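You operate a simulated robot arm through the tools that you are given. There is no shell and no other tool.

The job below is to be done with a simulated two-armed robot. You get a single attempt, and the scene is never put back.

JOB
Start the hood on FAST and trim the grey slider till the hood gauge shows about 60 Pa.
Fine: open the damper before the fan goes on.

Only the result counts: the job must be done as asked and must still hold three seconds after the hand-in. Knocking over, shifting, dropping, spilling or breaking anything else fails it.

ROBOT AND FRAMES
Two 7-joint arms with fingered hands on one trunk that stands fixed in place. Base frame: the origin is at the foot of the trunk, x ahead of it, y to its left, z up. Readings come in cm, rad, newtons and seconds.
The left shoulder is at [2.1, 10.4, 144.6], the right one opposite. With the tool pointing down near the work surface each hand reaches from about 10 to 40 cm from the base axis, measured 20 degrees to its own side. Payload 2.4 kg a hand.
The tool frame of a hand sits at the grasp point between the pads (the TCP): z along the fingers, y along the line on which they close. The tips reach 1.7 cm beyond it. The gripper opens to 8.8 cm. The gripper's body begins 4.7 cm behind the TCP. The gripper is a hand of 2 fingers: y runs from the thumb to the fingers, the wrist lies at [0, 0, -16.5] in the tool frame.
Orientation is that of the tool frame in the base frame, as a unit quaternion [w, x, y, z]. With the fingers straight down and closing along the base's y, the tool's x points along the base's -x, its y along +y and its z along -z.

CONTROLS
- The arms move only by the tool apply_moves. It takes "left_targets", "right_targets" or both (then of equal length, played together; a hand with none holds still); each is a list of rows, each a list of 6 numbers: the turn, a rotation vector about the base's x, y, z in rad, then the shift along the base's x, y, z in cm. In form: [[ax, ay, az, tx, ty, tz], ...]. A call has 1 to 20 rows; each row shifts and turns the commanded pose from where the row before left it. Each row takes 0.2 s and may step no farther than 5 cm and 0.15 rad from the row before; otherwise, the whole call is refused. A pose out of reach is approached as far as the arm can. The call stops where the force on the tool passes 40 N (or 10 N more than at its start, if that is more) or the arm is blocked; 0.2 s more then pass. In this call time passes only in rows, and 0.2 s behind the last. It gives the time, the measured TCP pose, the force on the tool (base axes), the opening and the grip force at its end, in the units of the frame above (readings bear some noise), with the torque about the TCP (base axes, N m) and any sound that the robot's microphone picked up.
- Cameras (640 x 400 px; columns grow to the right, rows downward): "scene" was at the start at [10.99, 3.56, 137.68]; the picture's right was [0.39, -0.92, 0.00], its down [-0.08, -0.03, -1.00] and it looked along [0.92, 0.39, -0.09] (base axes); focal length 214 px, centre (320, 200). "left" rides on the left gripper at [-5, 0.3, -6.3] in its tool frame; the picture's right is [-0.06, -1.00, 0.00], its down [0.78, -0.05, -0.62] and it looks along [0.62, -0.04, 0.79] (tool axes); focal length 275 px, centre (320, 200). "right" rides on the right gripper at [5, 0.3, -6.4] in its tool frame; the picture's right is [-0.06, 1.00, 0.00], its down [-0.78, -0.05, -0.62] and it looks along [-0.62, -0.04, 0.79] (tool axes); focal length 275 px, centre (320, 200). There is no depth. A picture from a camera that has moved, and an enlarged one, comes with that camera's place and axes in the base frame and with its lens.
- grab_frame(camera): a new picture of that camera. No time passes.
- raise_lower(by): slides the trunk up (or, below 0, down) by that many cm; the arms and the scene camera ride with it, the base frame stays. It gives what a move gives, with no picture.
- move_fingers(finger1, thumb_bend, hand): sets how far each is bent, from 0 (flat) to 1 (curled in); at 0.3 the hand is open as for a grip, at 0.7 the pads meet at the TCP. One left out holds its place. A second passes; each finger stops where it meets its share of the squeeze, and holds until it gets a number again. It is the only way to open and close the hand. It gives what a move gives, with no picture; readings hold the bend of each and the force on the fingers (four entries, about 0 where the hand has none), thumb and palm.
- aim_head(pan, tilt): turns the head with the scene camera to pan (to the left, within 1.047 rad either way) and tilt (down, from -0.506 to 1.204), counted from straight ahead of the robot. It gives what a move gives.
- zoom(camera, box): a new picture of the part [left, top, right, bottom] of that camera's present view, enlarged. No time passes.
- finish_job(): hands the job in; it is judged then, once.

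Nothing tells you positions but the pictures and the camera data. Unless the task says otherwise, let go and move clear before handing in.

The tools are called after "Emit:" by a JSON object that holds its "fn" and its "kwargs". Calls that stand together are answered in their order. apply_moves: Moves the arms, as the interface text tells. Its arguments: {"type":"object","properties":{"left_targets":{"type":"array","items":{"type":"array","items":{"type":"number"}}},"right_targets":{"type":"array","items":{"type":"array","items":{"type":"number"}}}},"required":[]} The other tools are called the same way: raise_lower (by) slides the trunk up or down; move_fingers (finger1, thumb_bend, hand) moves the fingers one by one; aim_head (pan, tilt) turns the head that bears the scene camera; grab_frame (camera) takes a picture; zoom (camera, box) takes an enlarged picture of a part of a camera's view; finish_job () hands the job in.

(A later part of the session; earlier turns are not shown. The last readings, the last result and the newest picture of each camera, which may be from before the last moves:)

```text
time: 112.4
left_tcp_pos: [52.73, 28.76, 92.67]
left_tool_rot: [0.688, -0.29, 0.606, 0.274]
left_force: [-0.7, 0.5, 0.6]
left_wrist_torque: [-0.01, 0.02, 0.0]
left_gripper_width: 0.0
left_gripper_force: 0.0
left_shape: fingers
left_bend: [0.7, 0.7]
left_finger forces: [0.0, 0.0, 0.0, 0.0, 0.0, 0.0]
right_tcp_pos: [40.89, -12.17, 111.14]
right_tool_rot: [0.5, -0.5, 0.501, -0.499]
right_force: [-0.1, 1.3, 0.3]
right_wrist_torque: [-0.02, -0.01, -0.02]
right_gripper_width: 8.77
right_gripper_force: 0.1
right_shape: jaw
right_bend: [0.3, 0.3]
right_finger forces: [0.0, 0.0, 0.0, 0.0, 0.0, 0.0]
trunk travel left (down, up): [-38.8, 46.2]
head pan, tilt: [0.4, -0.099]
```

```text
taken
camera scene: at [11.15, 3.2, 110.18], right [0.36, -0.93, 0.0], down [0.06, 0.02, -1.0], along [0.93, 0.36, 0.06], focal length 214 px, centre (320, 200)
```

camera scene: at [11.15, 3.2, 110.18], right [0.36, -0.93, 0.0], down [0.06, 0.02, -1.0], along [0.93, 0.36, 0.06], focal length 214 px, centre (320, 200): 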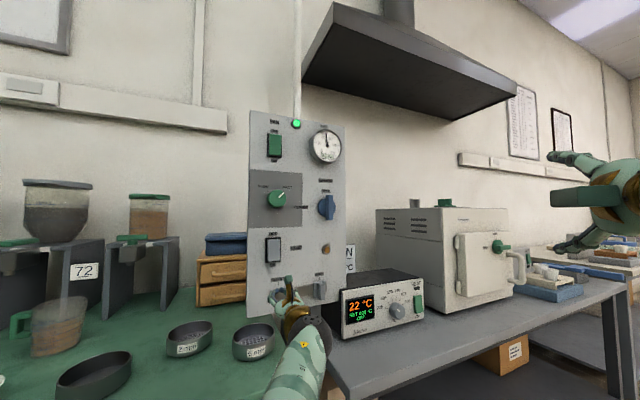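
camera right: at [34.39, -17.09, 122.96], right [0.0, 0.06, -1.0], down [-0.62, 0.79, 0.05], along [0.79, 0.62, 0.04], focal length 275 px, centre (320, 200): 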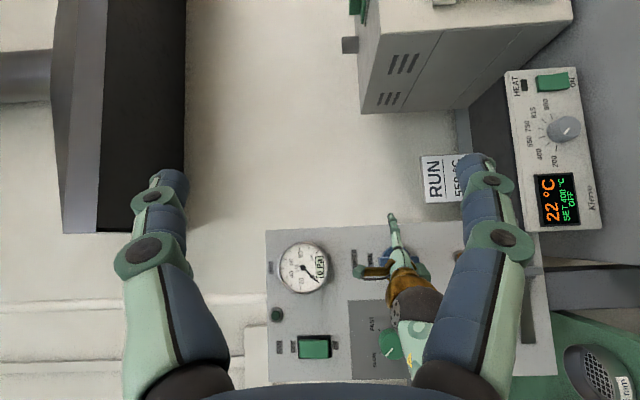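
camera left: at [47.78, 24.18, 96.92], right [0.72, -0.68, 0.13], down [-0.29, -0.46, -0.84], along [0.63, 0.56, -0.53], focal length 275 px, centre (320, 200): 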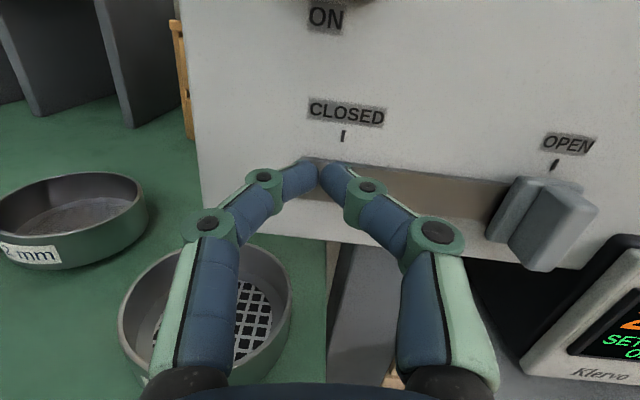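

I can see the slider handle at the OPEN end, with the controller box just to its right and the sieve bowls below left. Reading the gauge now.

Emit:
{"fn": "zoom", "kwargs": {"camera": "scene", "box": [245, 110, 355, 180]}}

Emit:
{"fn": "zoom", "kwargs": {"camera": "left", "box": [400, 100, 640, 300]}}

Emit:
{"fn": "zoom", "kwargs": {"camera": "scene", "box": [240, 240, 440, 365]}}

```text
5.71 times, centred on (300, 145) of scene
camera zoom: at [11.15, 3.2, 110.18], right [0.36, -0.93, 0.0], down [0.06, 0.02, -1.0], along [0.93, 0.36, 0.06], focal length 1226 px, centre (434, 514)
```

zoom: 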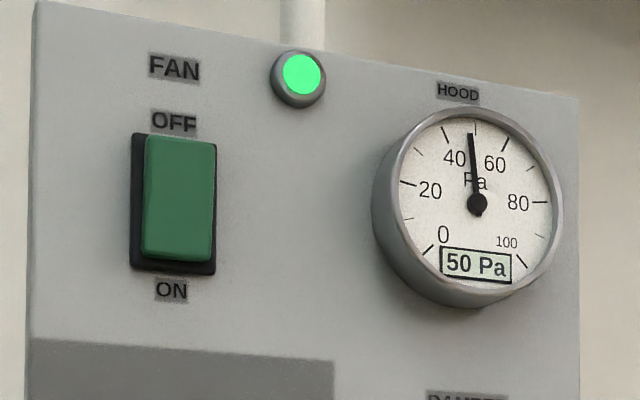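

```text
2.00 times, centred on (520, 200) of left
camera zoom: at [47.78, 24.18, 96.92], right [0.72, -0.68, 0.13], down [-0.29, -0.46, -0.84], along [0.63, 0.56, -0.53], focal length 551 px, centre (-80, 200)
```

zoom: 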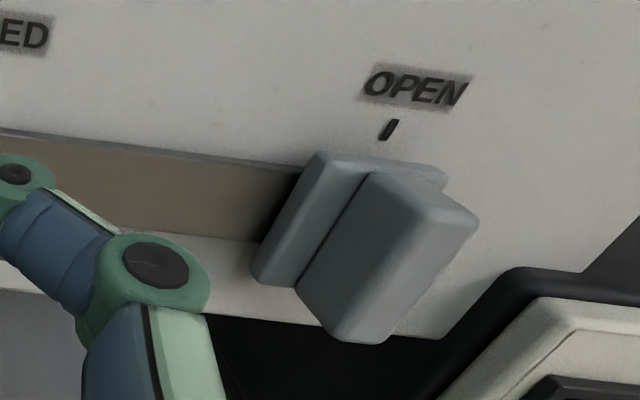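

```text
3.20 times, centred on (340, 302) of scene
camera zoom: at [11.15, 3.2, 110.18], right [0.36, -0.93, 0.0], down [0.06, 0.02, -1.0], along [0.93, 0.36, 0.06], focal length 686 px, centre (256, -128)
```

zoom: 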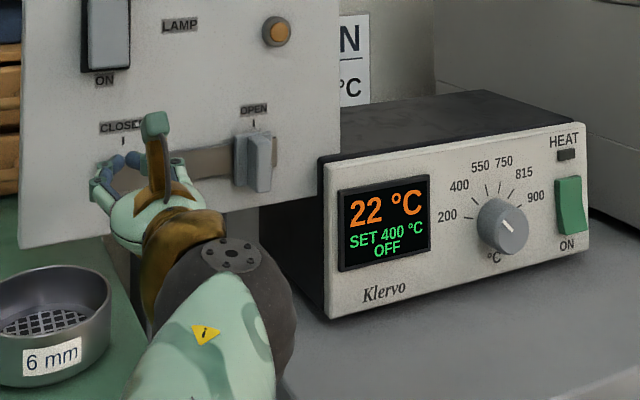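

Gauge reads 50 Pa, perhaps still settling. The slider fin is at about (63.5, 23.2, 90.4). I'll open the fingers partway and start moving right toward it, raising the hand relative to the shoulder as I go.

Emit:
{"fn": "move_fingers", "kwargs": {"hand": "left", "finger1": 0.48, "thumb_bend": 0.48}}

Emit:
{"fn": "apply_moves", "kwargs": {"left_targets": [[0, 0, -0.03, 1.3, -1.4, 1.3], [0, 0, -0.03, 1.3, -1.4, 1.3]]}}

Emit:
{"fn": "raise_lower", "kwargs": {"by": -3}}

Emit:
{"fn": "grab_frame", "kwargs": {"camera": "left"}}

Emit:
{"fn": "zoom", "kwargs": {"camera": "scene", "box": [245, 110, 355, 180]}}

```text
time: 113.4
left_tcp_pos: [52.84, 28.74, 92.62]
left_tool_rot: [0.689, -0.289, 0.606, 0.274]
left_force: [0.3, 0.1, 0.7]
left_wrist_torque: [0.01, -0.03, -0.01]
left_gripper_width: 4.32
left_gripper_force: 0.0
left_shape: fingers
left_bend: [0.48, 0.48]
left_finger forces: [0.0, 0.0, 0.1, 0.1, 0.0, 0.1]
right_tcp_pos: [40.83, -12.16, 111.11]
right_tool_rot: [0.5, -0.5, 0.501, -0.499]
right_force: [0.3, -0.1, -0.1]
right_wrist_torque: [0.02, 0.01, -0.02]
right_gripper_width: 8.81
right_gripper_force: 0.1
right_shape: jaw
right_bend: [0.3, 0.3]
right_finger forces: [0.0, 0.0, 0.0, 0.1, 0.1, 0.0]
trunk travel left (down, up): [-38.8, 46.2]
head pan, tilt: [0.4, -0.099]
```

```text
time: 114.0
left_tcp_pos: [55.45, 26.45, 95.63]
left_tool_rot: [0.698, -0.27, 0.611, 0.259]
left_force: [-0.3, 0.0, 0.0]
left_wrist_torque: [0.01, 0.02, -0.01]
left_gripper_width: 4.35
left_gripper_force: 0.1
left_shape: fingers
left_bend: [0.48, 0.48]
left_finger forces: [0.1, 0.1, 0.1, 0.1, 0.1, 0.0]
right_tcp_pos: [40.86, -12.09, 111.09]
right_tool_rot: [0.5, -0.5, 0.5, -0.5]
right_force: [-0.2, 0.4, 0.5]
right_wrist_torque: [0.06, 0.0, 0.03]
right_gripper_width: 8.79
right_gripper_force: 0.1
right_shape: jaw
right_bend: [0.3, 0.3]
right_finger forces: [0.1, 0.0, 0.1, 0.0, 0.1, 0.0]
trunk travel left (down, up): [-38.8, 46.2]
head pan, tilt: [0.4, -0.099]
```

```text
time: 114.8
left_tcp_pos: [55.38, 26.55, 92.32]
left_tool_rot: [0.697, -0.269, 0.612, 0.258]
left_force: [-1.0, 0.4, 0.0]
left_wrist_torque: [-0.01, -0.01, -0.01]
left_gripper_width: 4.31
left_gripper_force: 0.0
left_shape: fingers
left_bend: [0.48, 0.48]
left_finger forces: [0.0, 0.1, 0.0, 0.1, 0.0, 0.0]
right_tcp_pos: [41.01, -12.07, 108.16]
right_tool_rot: [0.5, -0.499, 0.501, -0.5]
right_force: [0.0, -0.1, 0.0]
right_wrist_torque: [-0.02, -0.01, 0.01]
right_gripper_width: 8.81
right_gripper_force: 0.1
right_shape: jaw
right_bend: [0.3, 0.3]
right_finger forces: [0.0, 0.0, 0.0, 0.0, 0.1, 0.0]
trunk travel left (down, up): [-35.8, 49.2]
head pan, tilt: [0.4, -0.099]
```

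```text
taken
camera left: at [50.09, 22.19, 96.62], right [0.68, -0.72, 0.12], down [-0.31, -0.44, -0.84], along [0.66, 0.54, -0.53], focal length 275 px, centre (320, 200)
```

left: 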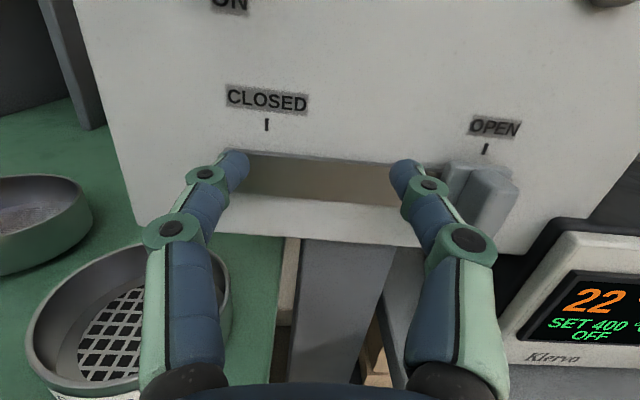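

```text
5.71 times, centred on (300, 145) of scene
camera zoom: at [11.24, 2.65, 107.62], right [0.31, -0.95, 0.0], down [0.11, 0.03, -0.99], along [0.95, 0.31, 0.11], focal length 1226 px, centre (434, 514)
```

zoom: 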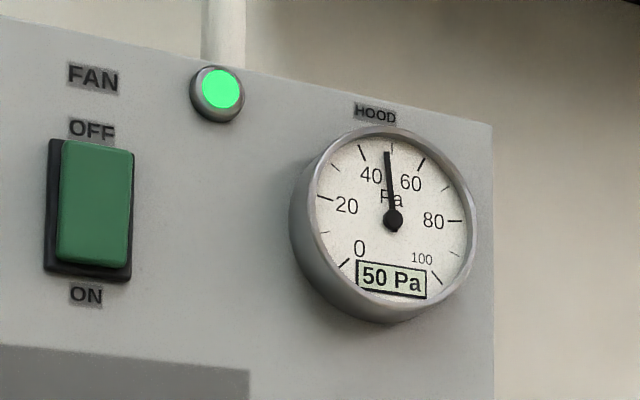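

The gauge is steady at 50 Pa with the slider fully open, so it needs trimming toward CLOSED. Continuing right to the slider handle.

Emit:
{"fn": "apply_moves", "kwargs": {"left_targets": [[0, 0, -0.04, 1.3, -1.5, 1.2], [0, 0, -0.04, 1.3, -1.5, 1.2]]}}

Emit:
{"fn": "raise_lower", "kwargs": {"by": -3}}

Emit:
{"fn": "apply_moves", "kwargs": {"left_targets": [[0, 0, -0.04, 1.3, -1.5, 1.0], [0, 0, -0.04, 1.2, -1.3, 0.8]]}}

Emit:
{"fn": "grab_frame", "kwargs": {"camera": "left"}}

```text
time: 115.4
left_tcp_pos: [57.86, 23.87, 94.74]
left_tool_rot: [0.706, -0.245, 0.621, 0.235]
left_force: [0.8, 0.5, -0.3]
left_wrist_torque: [0.01, 0.0, -0.02]
left_gripper_width: 4.34
left_gripper_force: 0.0
left_shape: fingers
left_bend: [0.48, 0.48]
left_finger forces: [0.0, 0.0, 0.0, 0.0, 0.0, 0.0]
right_tcp_pos: [40.87, -11.98, 108.13]
right_tool_rot: [0.5, -0.499, 0.502, -0.5]
right_force: [0.7, 0.1, -0.4]
right_wrist_torque: [0.03, -0.01, -0.01]
right_gripper_width: 8.78
right_gripper_force: 0.0
right_shape: jaw
right_bend: [0.3, 0.3]
right_finger forces: [0.0, 0.0, 0.1, 0.0, 0.0, 0.0]
trunk travel left (down, up): [-35.8, 49.2]
head pan, tilt: [0.4, -0.099]
```

```text
time: 116.1
left_tcp_pos: [58.06, 23.53, 91.4]
left_tool_rot: [0.708, -0.244, 0.621, 0.232]
left_force: [-0.6, -0.5, -0.5]
left_wrist_torque: [0.01, -0.01, 0.0]
left_gripper_width: 4.32
left_gripper_force: 0.0
left_shape: fingers
left_bend: [0.48, 0.48]
left_finger forces: [0.1, 0.1, 0.0, 0.0, 0.0, 0.0]
right_tcp_pos: [41.22, -12.06, 104.72]
right_tool_rot: [0.497, -0.502, 0.503, -0.498]
right_force: [0.0, 0.4, 0.3]
right_wrist_torque: [0.01, -0.01, 0.03]
right_gripper_width: 8.77
right_gripper_force: 0.0
right_shape: jaw
right_bend: [0.3, 0.3]
right_finger forces: [0.0, 0.0, 0.0, 0.1, 0.0, 0.1]
trunk travel left (down, up): [-32.8, 52.2]
head pan, tilt: [0.4, -0.099]
```

```text
time: 116.7
left_tcp_pos: [60.73, 20.07, 93.24]
left_tool_rot: [0.717, -0.22, 0.631, 0.198]
left_force: [0.2, -0.2, 1.3]
left_wrist_torque: [0.01, 0.02, 0.0]
left_gripper_width: 4.31
left_gripper_force: 0.1
left_shape: fingers
left_bend: [0.48, 0.48]
left_finger forces: [0.1, 0.1, 0.0, 0.1, 0.0, 0.0]
right_tcp_pos: [41.3, -11.93, 104.62]
right_tool_rot: [0.497, -0.502, 0.504, -0.497]
right_force: [-0.6, -0.7, -0.3]
right_wrist_torque: [0.02, 0.0, 0.0]
right_gripper_width: 8.8
right_gripper_force: 0.1
right_shape: jaw
right_bend: [0.3, 0.3]
right_finger forces: [0.1, 0.0, 0.0, 0.0, 0.0, 0.0]
trunk travel left (down, up): [-32.8, 52.2]
head pan, tilt: [0.4, -0.099]
```

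```text
taken
camera left: at [54.86, 16.76, 97.26], right [0.55, -0.82, 0.13], down [-0.38, -0.39, -0.84], along [0.74, 0.42, -0.53], focal length 275 px, centre (320, 200)
```

left: 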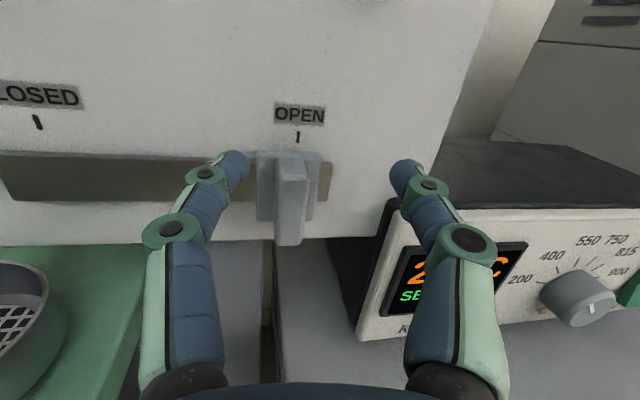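

Fin located at (63.4, 23.1, 90.2), and the controller's near corner is about 4 cm to its right, so I'll grip the fin's upper part with a narrow opening. Lowering slightly and advancing.

Emit:
{"fn": "raise_lower", "kwargs": {"by": -1.8}}

Emit:
{"fn": "apply_moves", "kwargs": {"left_targets": [[0, 0, 0, 0.7, 0.75, 0], [0, 0, 0, 0.7, 0.75, 0]]}}

Emit:
{"fn": "grab_frame", "kwargs": {"camera": "left"}}

```text
time: 117.4
left_tcp_pos: [60.83, 20.08, 90.69]
left_tool_rot: [0.713, -0.221, 0.635, 0.2]
left_force: [-1.1, 0.6, -0.1]
left_wrist_torque: [0.02, -0.01, 0.0]
left_gripper_width: 4.3
left_gripper_force: 0.1
left_shape: fingers
left_bend: [0.48, 0.48]
left_finger forces: [0.0, 0.0, 0.0, 0.0, 0.1, 0.0]
right_tcp_pos: [41.47, -11.86, 102.75]
right_tool_rot: [0.496, -0.502, 0.505, -0.497]
right_force: [0.5, -0.6, 0.1]
right_wrist_torque: [0.0, 0.05, -0.01]
right_gripper_width: 8.79
right_gripper_force: 0.0
right_shape: jaw
right_bend: [0.3, 0.3]
right_finger forces: [0.0, 0.0, 0.0, 0.0, 0.0, 0.0]
trunk travel left (down, up): [-31.0, 54.0]
head pan, tilt: [0.4, -0.099]
```

```text
time: 118.0
left_tcp_pos: [62.28, 21.35, 90.58]
left_tool_rot: [0.714, -0.22, 0.635, 0.198]
left_force: [1.0, 0.5, 0.1]
left_wrist_torque: [0.0, 0.0, 0.02]
left_gripper_width: 4.36
left_gripper_force: 0.1
left_shape: fingers
left_bend: [0.48, 0.48]
left_finger forces: [0.0, 0.0, 0.1, 0.1, 0.0, 0.0]
right_tcp_pos: [41.54, -11.99, 102.63]
right_tool_rot: [0.496, -0.502, 0.505, -0.497]
right_force: [0.3, 0.1, 0.5]
right_wrist_torque: [0.05, 0.02, 0.0]
right_gripper_width: 8.78
right_gripper_force: 0.1
right_shape: jaw
right_bend: [0.3, 0.3]
right_finger forces: [0.0, 0.0, 0.0, 0.0, 0.1, 0.0]
trunk travel left (down, up): [-31.0, 54.0]
head pan, tilt: [0.4, -0.099]
```

```text
taken
camera left: at [56.39, 18.05, 94.9], right [0.55, -0.82, 0.12], down [-0.39, -0.39, -0.84], along [0.74, 0.41, -0.54], focal length 275 px, centre (320, 200)
```

left: 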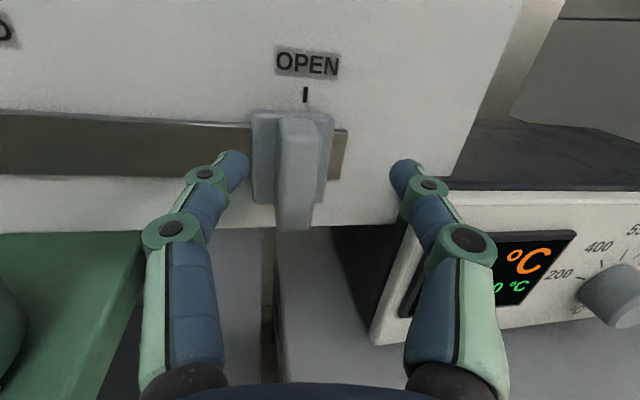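

Well lined up. Two more small steps in, slightly left and up, to straddle the fin.

Emit:
{"fn": "apply_moves", "kwargs": {"left_targets": [[0, 0, 0, 0.55, 0.8, 0.3], [0, 0, 0, 0.55, 0.8, 0.3]]}}

Emit:
{"fn": "grab_frame", "kwargs": {"camera": "left"}}

```text
time: 118.6
left_tcp_pos: [63.33, 23.05, 91.38]
left_tool_rot: [0.714, -0.22, 0.635, 0.199]
left_force: [0.1, 0.1, -0.8]
left_wrist_torque: [0.0, 0.03, 0.01]
left_gripper_width: 4.34
left_gripper_force: 0.0
left_shape: fingers
left_bend: [0.48, 0.48]
left_finger forces: [0.0, 0.0, 0.0, 0.0, 0.0, 0.0]
right_tcp_pos: [41.41, -12.06, 102.61]
right_tool_rot: [0.496, -0.502, 0.505, -0.497]
right_force: [0.0, 0.6, 0.3]
right_wrist_torque: [0.02, -0.02, 0.02]
right_gripper_width: 8.81
right_gripper_force: 0.0
right_shape: jaw
right_bend: [0.3, 0.3]
right_finger forces: [0.0, 0.0, 0.0, 0.1, 0.0, 0.1]
trunk travel left (down, up): [-31.0, 54.0]
head pan, tilt: [0.4, -0.099]
```

```text
taken
camera left: at [57.52, 19.72, 95.58], right [0.55, -0.82, 0.12], down [-0.39, -0.39, -0.84], along [0.74, 0.42, -0.53], focal length 275 px, centre (320, 200)
```

left: 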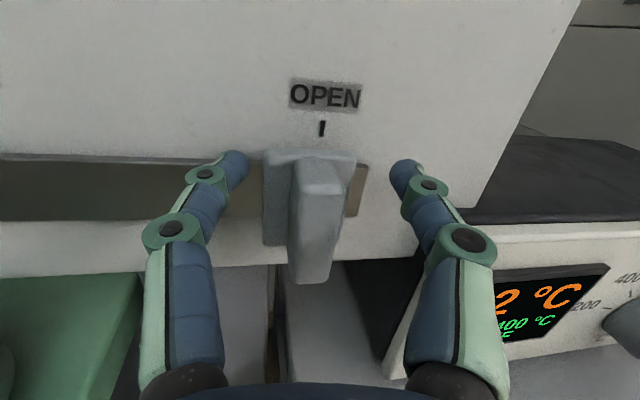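

The fin is centred between the fingers. Closing on it.

Emit:
{"fn": "move_fingers", "kwargs": {"hand": "left", "finger1": 0.68, "thumb_bend": 0.68}}

Emit:
{"fn": "grab_frame", "kwargs": {"camera": "left"}}

Emit:
{"fn": "grab_frame", "kwargs": {"camera": "scene"}}

```text
time: 119.6
left_tcp_pos: [63.3, 23.17, 91.37]
left_tool_rot: [0.714, -0.22, 0.634, 0.198]
left_force: [0.8, 0.8, -0.1]
left_wrist_torque: [0.01, -0.02, -0.03]
left_gripper_width: 1.85
left_gripper_force: 4.4
left_shape: fingers
left_bend: [0.57, 0.65]
left_finger forces: [3.6, 0.0, 0.1, 0.1, 4.5, 0.1]
right_tcp_pos: [41.44, -11.98, 102.75]
right_tool_rot: [0.496, -0.503, 0.505, -0.497]
right_force: [-0.4, 1.1, 1.2]
right_wrist_torque: [0.02, 0.0, 0.0]
right_gripper_width: 8.8
right_gripper_force: 0.1
right_shape: jaw
right_bend: [0.3, 0.3]
right_finger forces: [0.0, 0.1, 0.1, 0.0, 0.0, 0.0]
trunk travel left (down, up): [-31.0, 54.0]
head pan, tilt: [0.4, -0.099]
```

```text
taken
camera left: at [57.51, 19.74, 95.58], right [0.55, -0.82, 0.12], down [-0.39, -0.39, -0.84], along [0.74, 0.42, -0.53], focal length 275 px, centre (320, 200)
```

left: 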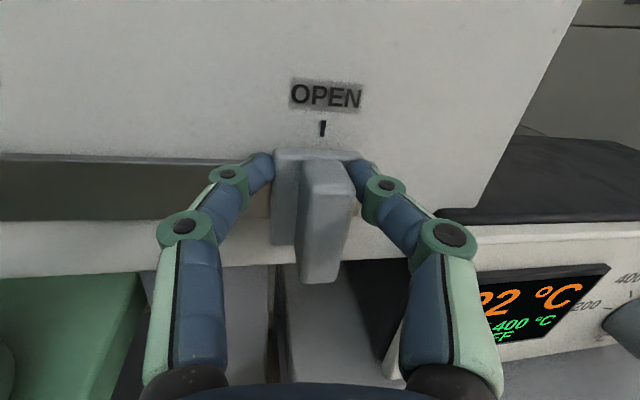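

```text
taken
camera scene: at [11.28, 3.1, 102.74], right [0.36, -0.93, 0.0], down [0.1, 0.04, -0.99], along [0.93, 0.36, 0.11], focal length 214 px, centre (320, 200)
```

scene: 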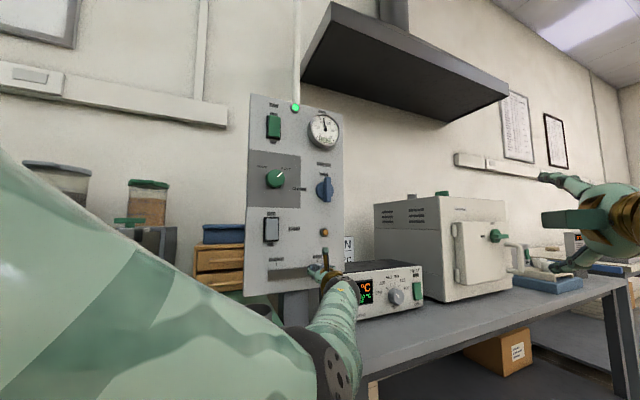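

Gripped. Now sliding 1.5 cm toward CLOSED and reading the gauge.

Emit:
{"fn": "apply_moves", "kwargs": {"left_targets": [[0, 0, 0, -0.52, 0.55, 0], [0, 0, 0, -0.52, 0.55, 0]]}}

Emit:
{"fn": "grab_frame", "kwargs": {"camera": "left"}}

Emit:
{"fn": "zoom", "kwargs": {"camera": "scene", "box": [245, 90, 355, 160]}}

```text
time: 120.2
left_tcp_pos: [62.25, 24.23, 91.3]
left_tool_rot: [0.714, -0.22, 0.635, 0.198]
left_force: [1.4, -0.7, -1.6]
left_wrist_torque: [0.01, 0.05, -0.09]
left_gripper_width: 1.8
left_gripper_force: 4.6
left_shape: fingers
left_bend: [0.59, 0.64]
left_finger forces: [3.0, 0.0, 0.0, 0.0, 5.7, 0.0]
right_tcp_pos: [41.48, -12.03, 102.59]
right_tool_rot: [0.496, -0.503, 0.506, -0.496]
right_force: [0.2, 0.2, -0.2]
right_wrist_torque: [0.01, -0.01, 0.02]
right_gripper_width: 8.81
right_gripper_force: 0.1
right_shape: jaw
right_bend: [0.3, 0.3]
right_finger forces: [0.1, 0.0, 0.0, 0.1, 0.0, 0.1]
trunk travel left (down, up): [-31.0, 54.0]
head pan, tilt: [0.4, -0.099]
```

```text
taken
camera left: at [56.41, 20.87, 95.62], right [0.55, -0.82, 0.12], down [-0.39, -0.39, -0.84], along [0.74, 0.42, -0.53], focal length 275 px, centre (320, 200)
```

left: 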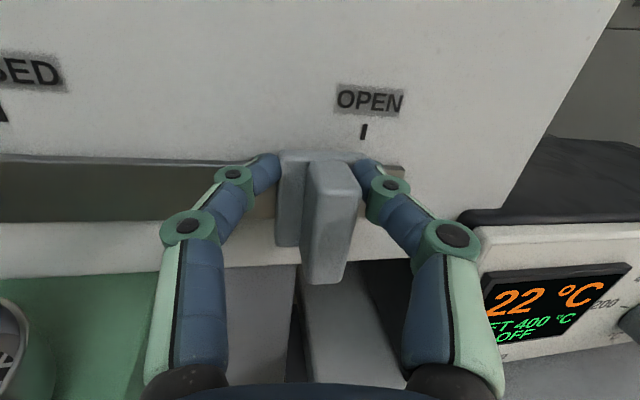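

```text
5.71 times, centred on (300, 125) of scene
camera zoom: at [11.29, 3.14, 102.71], right [0.36, -0.93, 0.0], down [0.1, 0.04, -0.99], along [0.93, 0.36, 0.1], focal length 1226 px, centre (434, 629)
```

zoom: 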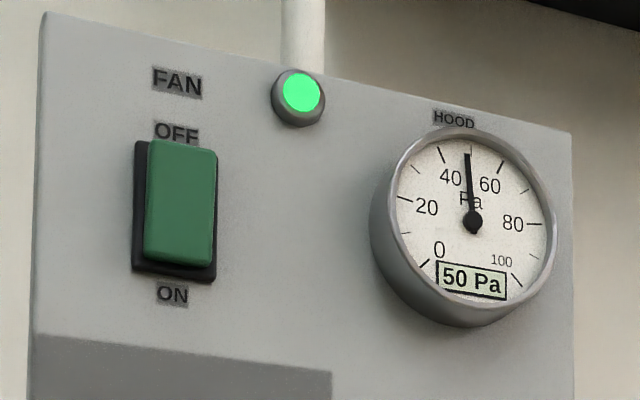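

The slider moved with the hand. Waiting two seconds for the gauge to respond.

Emit:
{"fn": "apply_moves", "kwargs": {"left_targets": [[0, 0, 0, 0, 0, 0], [0, 0, 0, 0, 0, 0], [0, 0, 0, 0, 0, 0], [0, 0, 0, 0, 0, 0], [0, 0, 0, 0, 0, 0], [0, 0, 0, 0, 0, 0], [0, 0, 0, 0, 0, 0], [0, 0, 0, 0, 0, 0], [0, 0, 0, 0, 0, 0], [0, 0, 0, 0, 0, 0], [0, 0, 0, 0, 0, 0], [0, 0, 0, 0, 0, 0]]}}

Emit:
{"fn": "zoom", "kwargs": {"camera": "scene", "box": [245, 90, 355, 160]}}

```text
time: 122.8
left_tcp_pos: [62.33, 24.24, 91.4]
left_tool_rot: [0.714, -0.219, 0.635, 0.198]
left_force: [1.3, -0.7, -0.1]
left_wrist_torque: [-0.03, 0.05, -0.03]
left_gripper_width: 1.8
left_gripper_force: 4.1
left_shape: fingers
left_bend: [0.59, 0.64]
left_finger forces: [3.6, 0.0, 0.0, 0.0, 5.0, 0.1]
right_tcp_pos: [41.51, -12.09, 102.71]
right_tool_rot: [0.496, -0.502, 0.505, -0.497]
right_force: [-0.4, 0.2, 1.1]
right_wrist_torque: [0.0, 0.01, -0.01]
right_gripper_width: 8.77
right_gripper_force: 0.1
right_shape: jaw
right_bend: [0.3, 0.3]
right_finger forces: [0.1, 0.0, 0.1, 0.0, 0.1, 0.1]
trunk travel left (down, up): [-31.0, 54.0]
head pan, tilt: [0.4, -0.099]
```

```text
5.71 times, centred on (300, 125) of scene
camera zoom: at [11.28, 3.1, 102.75], right [0.36, -0.93, 0.0], down [0.1, 0.04, -0.99], along [0.93, 0.36, 0.11], focal length 1226 px, centre (434, 629)
```

zoom: 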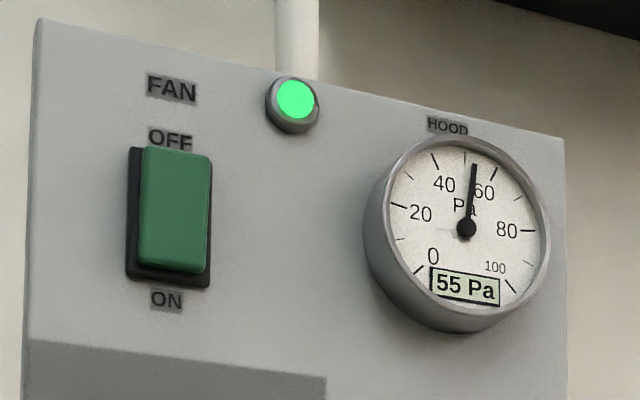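

Toward CLOSED raises it: 55 Pa now. Sliding another 1.2 cm and waiting.

Emit:
{"fn": "apply_moves", "kwargs": {"left_targets": [[0, 0, 0, -0.41, 0.44, 0], [0, 0, 0, -0.41, 0.44, 0], [0, 0, 0, 0, 0, 0], [0, 0, 0, 0, 0, 0], [0, 0, 0, 0, 0, 0], [0, 0, 0, 0, 0, 0], [0, 0, 0, 0, 0, 0], [0, 0, 0, 0, 0, 0], [0, 0, 0, 0, 0, 0], [0, 0, 0, 0, 0, 0], [0, 0, 0, 0, 0, 0], [0, 0, 0, 0, 0, 0], [0, 0, 0, 0, 0, 0], [0, 0, 0, 0, 0, 0], [0, 0, 0, 0, 0, 0], [0, 0, 0, 0, 0, 0]]}}

Emit:
{"fn": "zoom", "kwargs": {"camera": "scene", "box": [295, 100, 355, 155]}}

Emit:
{"fn": "grab_frame", "kwargs": {"camera": "left"}}

```text
time: 126.2
left_tcp_pos: [61.45, 24.99, 91.29]
left_tool_rot: [0.713, -0.22, 0.635, 0.199]
left_force: [-2.3, -1.9, 2.7]
left_wrist_torque: [0.03, -0.04, -0.04]
left_gripper_width: 1.81
left_gripper_force: 5.0
left_shape: fingers
left_bend: [0.59, 0.64]
left_finger forces: [3.7, 0.0, 0.1, 0.0, 6.6, 0.0]
right_tcp_pos: [41.42, -12.03, 102.73]
right_tool_rot: [0.496, -0.501, 0.506, -0.497]
right_force: [-0.4, 0.4, -0.6]
right_wrist_torque: [-0.01, 0.0, 0.01]
right_gripper_width: 8.78
right_gripper_force: 0.0
right_shape: jaw
right_bend: [0.3, 0.3]
right_finger forces: [0.0, 0.0, 0.1, 0.0, 0.0, 0.1]
trunk travel left (down, up): [-31.0, 54.0]
head pan, tilt: [0.4, -0.099]
```

```text
7.27 times, centred on (325, 128) of scene
camera zoom: at [11.24, 3.08, 102.76], right [0.36, -0.93, 0.0], down [0.1, 0.04, -0.99], along [0.93, 0.36, 0.11], focal length 1560 px, centre (284, 727)
```

zoom: 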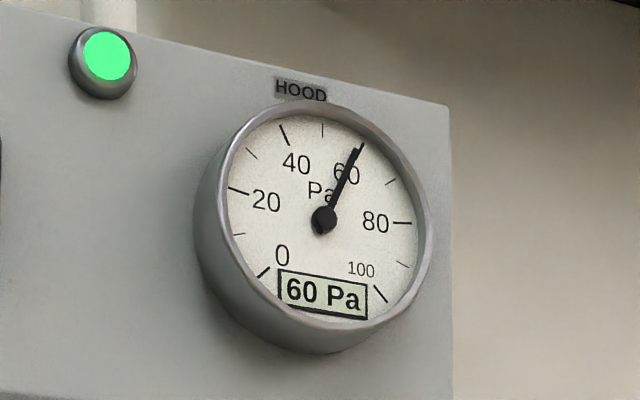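

```text
taken
camera left: at [55.58, 21.74, 95.51], right [0.55, -0.82, 0.12], down [-0.39, -0.39, -0.84], along [0.74, 0.42, -0.53], focal length 275 px, centre (320, 200)
```

left: 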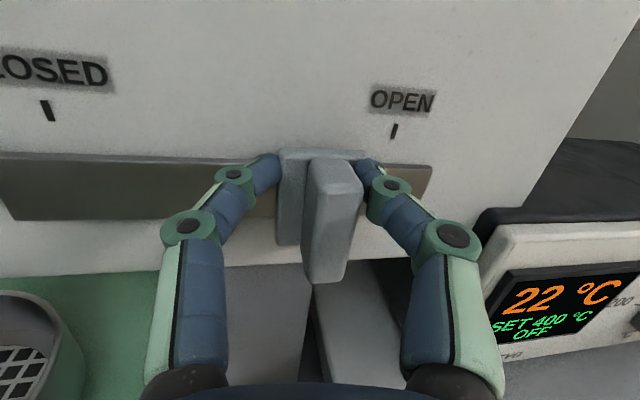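

The gauge reads 60 Pa with the needle on the 60 mark. Releasing the fin gently and checking that it holds.

Emit:
{"fn": "move_fingers", "kwargs": {"hand": "left", "finger1": 0.48, "thumb_bend": 0.48}}

Emit:
{"fn": "grab_frame", "kwargs": {"camera": "left"}}

Emit:
{"fn": "zoom", "kwargs": {"camera": "scene", "box": [295, 100, 355, 155]}}

```text
time: 127.2
left_tcp_pos: [61.54, 25.14, 91.22]
left_tool_rot: [0.713, -0.219, 0.635, 0.198]
left_force: [0.6, 0.2, 0.2]
left_wrist_torque: [0.0, -0.01, 0.0]
left_gripper_width: 4.35
left_gripper_force: 0.1
left_shape: fingers
left_bend: [0.48, 0.48]
left_finger forces: [0.0, 0.0, 0.0, 0.0, 0.0, 0.0]
right_tcp_pos: [41.41, -12.01, 102.53]
right_tool_rot: [0.496, -0.502, 0.505, -0.497]
right_force: [0.6, 0.5, -0.7]
right_wrist_torque: [0.0, 0.01, 0.0]
right_gripper_width: 8.77
right_gripper_force: 0.0
right_shape: jaw
right_bend: [0.3, 0.3]
right_finger forces: [0.1, 0.0, 0.1, 0.0, 0.1, 0.0]
trunk travel left (down, up): [-31.0, 54.0]
head pan, tilt: [0.4, -0.099]
```

```text
taken
camera left: at [55.61, 21.77, 95.49], right [0.55, -0.82, 0.12], down [-0.39, -0.39, -0.84], along [0.74, 0.42, -0.53], focal length 275 px, centre (320, 200)
```

left: 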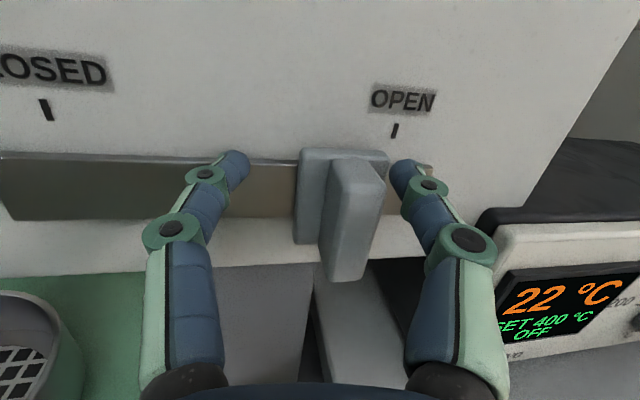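

```text
7.27 times, centred on (325, 128) of scene
camera zoom: at [11.27, 3.1, 102.75], right [0.36, -0.93, 0.0], down [0.1, 0.04, -0.99], along [0.93, 0.36, 0.11], focal length 1560 px, centre (284, 727)
```

zoom: 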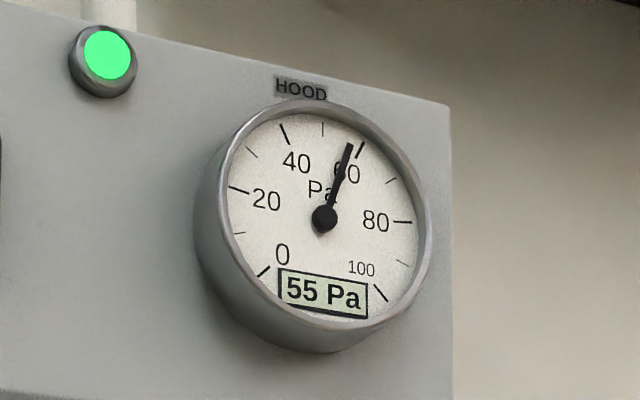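

Opening dragged the slider back a little (needle about 57). Instead of gripping, I'll just push the fin leftward with the right-hand finger and then retreat from it.

Emit:
{"fn": "apply_moves", "kwargs": {"left_targets": [[0, 0, 0, -0.38, 0.4, 0], [0, 0, 0, -0.38, 0.4, 0], [0, 0, 0, 0, 0, 0], [0, 0, 0, 0, 0, 0], [0, 0, 0, 0, 0, 0], [0, 0, 0, 0, 0, 0], [0, 0, 0, 0, 0, 0], [0, 0, 0, 0, 0, 0], [0, 0, 0, 0, 0, 0], [0, 0, 0, 0, 0, 0], [0, 0, 0, 0, 0, 0], [0, 0, 0, 0, 0, 0]]}}

Emit:
{"fn": "grab_frame", "kwargs": {"camera": "left"}}

Emit:
{"fn": "zoom", "kwargs": {"camera": "scene", "box": [295, 100, 355, 155]}}

```text
time: 129.8
left_tcp_pos: [60.68, 25.82, 91.19]
left_tool_rot: [0.714, -0.219, 0.635, 0.198]
left_force: [-1.1, -1.3, 0.1]
left_wrist_torque: [-0.01, 0.0, -0.03]
left_gripper_width: 4.42
left_gripper_force: 0.7
left_shape: fingers
left_bend: [0.48, 0.48]
left_finger forces: [0.0, 0.0, 0.0, 0.1, 1.2, 0.0]
right_tcp_pos: [41.46, -12.08, 102.78]
right_tool_rot: [0.496, -0.502, 0.505, -0.497]
right_force: [0.3, -0.2, -0.6]
right_wrist_torque: [-0.02, 0.01, -0.02]
right_gripper_width: 8.82
right_gripper_force: 0.0
right_shape: jaw
right_bend: [0.3, 0.3]
right_finger forces: [0.0, 0.1, 0.1, 0.1, 0.1, 0.0]
trunk travel left (down, up): [-31.0, 54.0]
head pan, tilt: [0.4, -0.099]
```

```text
taken
camera left: at [54.86, 22.52, 95.5], right [0.55, -0.82, 0.12], down [-0.39, -0.39, -0.84], along [0.74, 0.42, -0.53], focal length 275 px, centre (320, 200)
```

left: 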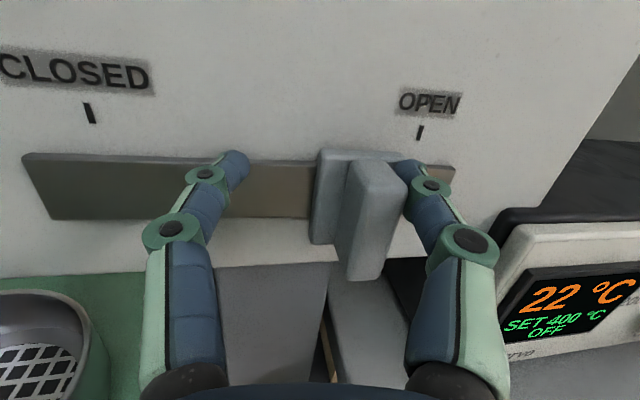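

```text
7.27 times, centred on (325, 128) of scene
camera zoom: at [11.26, 3.09, 102.75], right [0.36, -0.93, 0.0], down [0.1, 0.04, -0.99], along [0.93, 0.36, 0.11], focal length 1560 px, centre (284, 727)
```

zoom: 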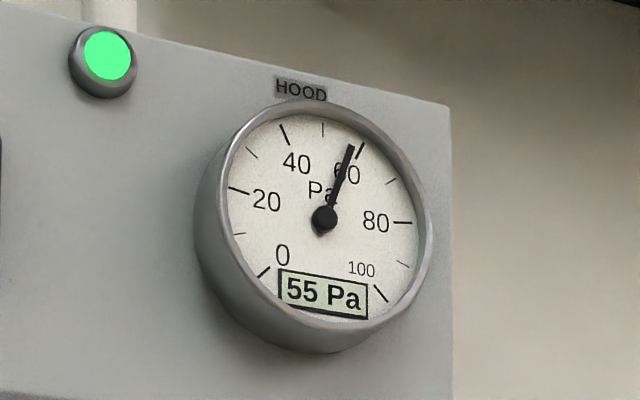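

The finger is now pushing the fin; needle about 57–58. A further 0.45 cm.

Emit:
{"fn": "apply_moves", "kwargs": {"left_targets": [[0, 0, 0, -0.31, 0.33, 0], [0, 0, 0, 0, 0, 0], [0, 0, 0, 0, 0, 0], [0, 0, 0, 0, 0, 0], [0, 0, 0, 0, 0, 0], [0, 0, 0, 0, 0, 0], [0, 0, 0, 0, 0, 0], [0, 0, 0, 0, 0, 0], [0, 0, 0, 0, 0, 0], [0, 0, 0, 0, 0, 0], [0, 0, 0, 0, 0, 0], [0, 0, 0, 0, 0, 0]]}}

Emit:
{"fn": "zoom", "kwargs": {"camera": "scene", "box": [295, 100, 355, 155]}}

Emit:
{"fn": "grab_frame", "kwargs": {"camera": "left"}}

```text
time: 132.4
left_tcp_pos: [60.4, 26.09, 91.25]
left_tool_rot: [0.714, -0.22, 0.634, 0.199]
left_force: [-1.1, -0.5, -0.3]
left_wrist_torque: [-0.01, 0.03, -0.03]
left_gripper_width: 4.41
left_gripper_force: 0.3
left_shape: fingers
left_bend: [0.48, 0.48]
left_finger forces: [0.1, 0.0, 0.0, 0.0, 0.8, 0.0]
right_tcp_pos: [41.59, -11.99, 102.62]
right_tool_rot: [0.496, -0.502, 0.505, -0.497]
right_force: [-0.1, 0.5, 0.0]
right_wrist_torque: [0.0, -0.02, -0.03]
right_gripper_width: 8.8
right_gripper_force: 0.1
right_shape: jaw
right_bend: [0.3, 0.3]
right_finger forces: [0.1, 0.0, 0.0, 0.1, 0.1, 0.0]
trunk travel left (down, up): [-31.0, 54.0]
head pan, tilt: [0.4, -0.099]
```

```text
7.27 times, centred on (325, 128) of scene
camera zoom: at [11.26, 3.1, 102.75], right [0.36, -0.93, 0.0], down [0.1, 0.04, -0.99], along [0.93, 0.36, 0.11], focal length 1560 px, centre (284, 727)
```

zoom: 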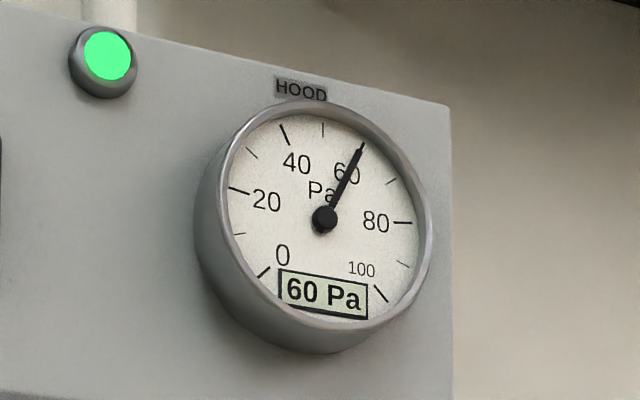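

```text
taken
camera left: at [54.53, 22.81, 95.52], right [0.55, -0.82, 0.12], down [-0.39, -0.39, -0.84], along [0.74, 0.42, -0.53], focal length 275 px, centre (320, 200)
```

left: 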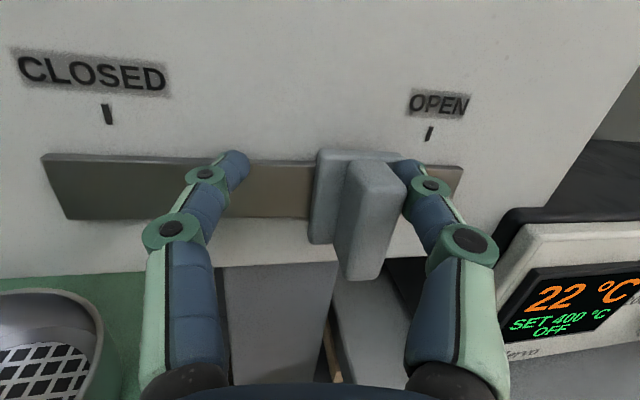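

Exactly 60 Pa. Now I'll ease the finger off the fin to the right, then withdraw straight back.

Emit:
{"fn": "apply_moves", "kwargs": {"left_targets": [[0, 0, 0, 0.35, -0.37, 0], [0, 0, 0, 0.2, -0.21, 0], [0, 0, 0, -0.73, -0.69, 0], [0, 0, 0, -0.73, -0.69, 0], [0, 0, 0, -0.73, -0.69, 0]]}}

Emit:
{"fn": "grab_frame", "kwargs": {"camera": "left"}}

Emit:
{"fn": "zoom", "kwargs": {"camera": "scene", "box": [295, 100, 355, 155]}}

```text
time: 133.6
left_tcp_pos: [59.48, 24.55, 91.16]
left_tool_rot: [0.719, -0.22, 0.627, 0.203]
left_force: [0.4, 0.0, -0.2]
left_wrist_torque: [-0.03, 0.0, -0.02]
left_gripper_width: 4.33
left_gripper_force: 0.0
left_shape: fingers
left_bend: [0.48, 0.48]
left_finger forces: [0.0, 0.1, 0.1, 0.0, 0.1, 0.0]
left hand out of reach, approached as far as the arm can: row 4, 5
right_tcp_pos: [41.57, -11.97, 102.74]
right_tool_rot: [0.496, -0.502, 0.505, -0.497]
right_force: [0.2, -0.1, 1.0]
right_wrist_torque: [-0.02, -0.02, 0.01]
right_gripper_width: 8.8
right_gripper_force: 0.1
right_shape: jaw
right_bend: [0.3, 0.3]
right_finger forces: [0.0, 0.0, 0.0, 0.0, 0.1, 0.0]
trunk travel left (down, up): [-31.0, 54.0]
head pan, tilt: [0.4, -0.099]
```

```text
taken
camera left: at [53.64, 21.09, 95.3], right [0.56, -0.82, 0.12], down [-0.37, -0.38, -0.85], along [0.74, 0.43, -0.52], focal length 275 px, centre (320, 200)
```

left: 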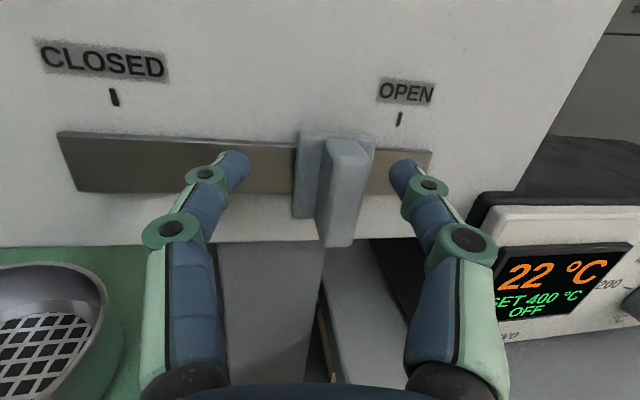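

```text
7.27 times, centred on (325, 128) of scene
camera zoom: at [11.24, 3.2, 102.71], right [0.37, -0.93, 0.0], down [0.1, 0.04, -0.99], along [0.92, 0.37, 0.1], focal length 1560 px, centre (284, 727)
```

zoom: 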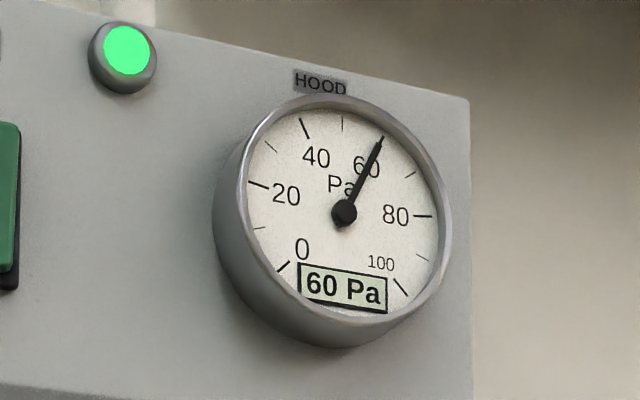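

It holds at 60 Pa with the hand off. I'll lift the hand above the fin with the trunk, which also frees the arm to retreat.

Emit:
{"fn": "raise_lower", "kwargs": {"by": 5}}

Emit:
{"fn": "apply_moves", "kwargs": {"left_targets": [[0, 0, 0.02, -0.7, -0.5, 0], [0, 0, 0.02, -0.9, -0.3, 0], [0, 0, 0.02, -1, 0, 0]]}}

Emit:
{"fn": "grab_frame", "kwargs": {"camera": "left"}}

Emit:
{"fn": "grab_frame", "kwargs": {"camera": "scene"}}

```text
time: 134.5
left_tcp_pos: [59.63, 24.1, 95.96]
left_tool_rot: [0.716, -0.22, 0.631, 0.2]
left_force: [0.7, 0.3, -0.1]
left_wrist_torque: [-0.02, 0.0, 0.0]
left_gripper_width: 4.32
left_gripper_force: 0.1
left_shape: fingers
left_bend: [0.48, 0.48]
left_finger forces: [0.1, 0.0, 0.0, 0.0, 0.0, 0.0]
right_tcp_pos: [41.58, -12.06, 107.77]
right_tool_rot: [0.496, -0.503, 0.505, -0.496]
right_force: [-0.5, -0.1, 0.5]
right_wrist_torque: [0.01, -0.04, 0.0]
right_gripper_width: 8.76
right_gripper_force: 0.1
right_shape: jaw
right_bend: [0.3, 0.3]
right_finger forces: [0.0, 0.1, 0.0, 0.1, 0.0, 0.1]
trunk travel left (down, up): [-36.0, 49.0]
head pan, tilt: [0.4, -0.099]
```

```text
time: 135.3
left_tcp_pos: [57.91, 25.19, 96.19]
left_tool_rot: [0.717, -0.238, 0.612, 0.234]
left_force: [-0.4, 0.1, 0.0]
left_wrist_torque: [-0.01, 0.0, -0.01]
left_gripper_width: 4.32
left_gripper_force: 0.0
left_shape: fingers
left_bend: [0.48, 0.48]
left_finger forces: [0.0, 0.0, 0.0, 0.0, 0.1, 0.0]
left hand out of reach, approached as far as the arm can: row 2, 3
right_tcp_pos: [41.45, -12.06, 107.69]
right_tool_rot: [0.497, -0.502, 0.504, -0.497]
right_force: [0.7, 0.3, 0.3]
right_wrist_torque: [0.0, -0.01, 0.01]
right_gripper_width: 8.77
right_gripper_force: 0.0
right_shape: jaw
right_bend: [0.3, 0.3]
right_finger forces: [0.0, 0.1, 0.0, 0.0, 0.0, 0.0]
trunk travel left (down, up): [-36.0, 49.0]
head pan, tilt: [0.4, -0.099]
```

```text
taken
camera left: at [52.19, 21.12, 100.15], right [0.62, -0.78, 0.12], down [-0.33, -0.39, -0.86], along [0.71, 0.49, -0.5], focal length 275 px, centre (320, 200)
```

left: 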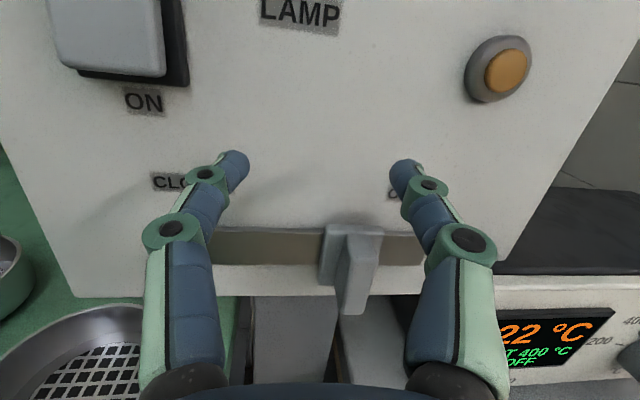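

```text
taken
camera scene: at [10.96, 3.49, 107.73], right [0.4, -0.92, 0.0], down [0.09, 0.04, -0.99], along [0.91, 0.4, 0.1], focal length 214 px, centre (320, 200)
```

scene: 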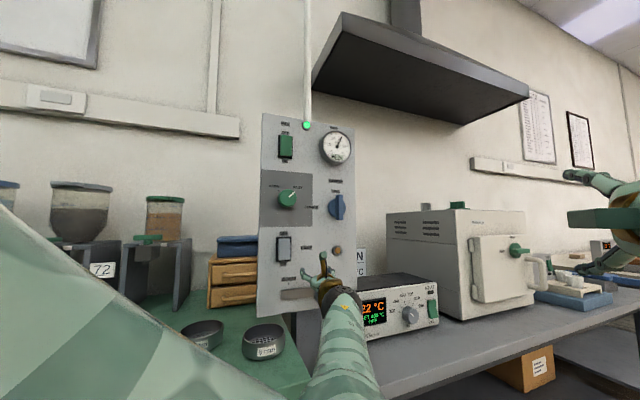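

The hand is above and in front of the slider, touching nothing. I'll raise the trunk a bit and draw the hand further back.

Emit:
{"fn": "raise_lower", "kwargs": {"by": 5}}

Emit:
{"fn": "apply_moves", "kwargs": {"left_targets": [[0, 0, 0.03, -1.2, 0.2, -1], [0, 0, 0.03, -1.2, 0.2, -1], [0, 0, 0.03, -1.2, 0, -0.8], [0, 0, 0, -1, -0.2, 0]]}}

Emit:
{"fn": "grab_frame", "kwargs": {"camera": "left"}}

Emit:
{"fn": "grab_frame", "kwargs": {"camera": "scene"}}

```text
time: 136.2
left_tcp_pos: [57.96, 24.61, 100.94]
left_tool_rot: [0.715, -0.24, 0.615, 0.23]
left_force: [0.0, 0.6, -0.2]
left_wrist_torque: [0.02, -0.01, 0.0]
left_gripper_width: 4.29
left_gripper_force: 0.1
left_shape: fingers
left_bend: [0.48, 0.48]
left_finger forces: [0.1, 0.1, 0.0, 0.1, 0.0, 0.0]
right_tcp_pos: [41.61, -12.04, 112.65]
right_tool_rot: [0.495, -0.502, 0.505, -0.497]
right_force: [0.1, -0.1, 0.8]
right_wrist_torque: [-0.01, 0.01, 0.0]
right_gripper_width: 8.79
right_gripper_force: 0.0
right_shape: jaw
right_bend: [0.3, 0.3]
right_finger forces: [0.0, 0.0, 0.0, 0.1, 0.0, 0.1]
trunk travel left (down, up): [-41.0, 44.0]
head pan, tilt: [0.4, -0.099]
```

```text
time: 137.2
left_tcp_pos: [55.63, 26.54, 104.98]
left_tool_rot: [0.744, -0.282, 0.549, 0.257]
left_force: [-0.3, 0.1, 0.6]
left_wrist_torque: [0.03, -0.01, 0.0]
left_gripper_width: 4.31
left_gripper_force: 0.1
left_shape: fingers
left_bend: [0.48, 0.48]
left_finger forces: [0.0, 0.0, 0.0, 0.1, 0.1, 0.0]
right_tcp_pos: [41.53, -12.13, 112.7]
right_tool_rot: [0.496, -0.502, 0.505, -0.496]
right_force: [-0.5, -0.9, -0.5]
right_wrist_torque: [-0.01, 0.02, 0.0]
right_gripper_width: 8.77
right_gripper_force: 0.1
right_shape: jaw
right_bend: [0.3, 0.3]
right_finger forces: [0.0, 0.0, 0.0, 0.0, 0.0, 0.0]
trunk travel left (down, up): [-41.0, 44.0]
head pan, tilt: [0.4, -0.099]
stopped in row 4 (left hand): the arm was blocked; the commanded pose is now the measured one
```

```text
taken
camera left: at [49.93, 21.91, 108.24], right [0.67, -0.71, 0.2], down [-0.17, -0.41, -0.9], along [0.72, 0.57, -0.4], focal length 275 px, centre (320, 200)
```

left: 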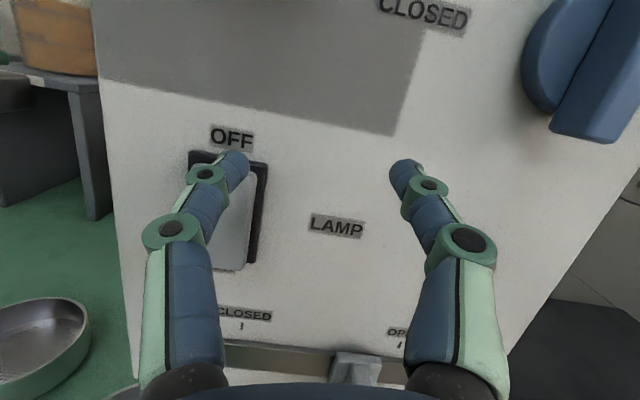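

```text
taken
camera scene: at [10.79, 3.64, 112.74], right [0.42, -0.91, 0.0], down [0.09, 0.04, -1.0], along [0.9, 0.42, 0.1], focal length 214 px, centre (320, 200)
```

scene: 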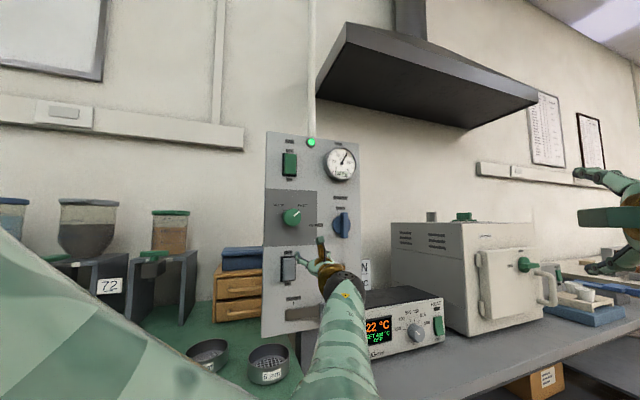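

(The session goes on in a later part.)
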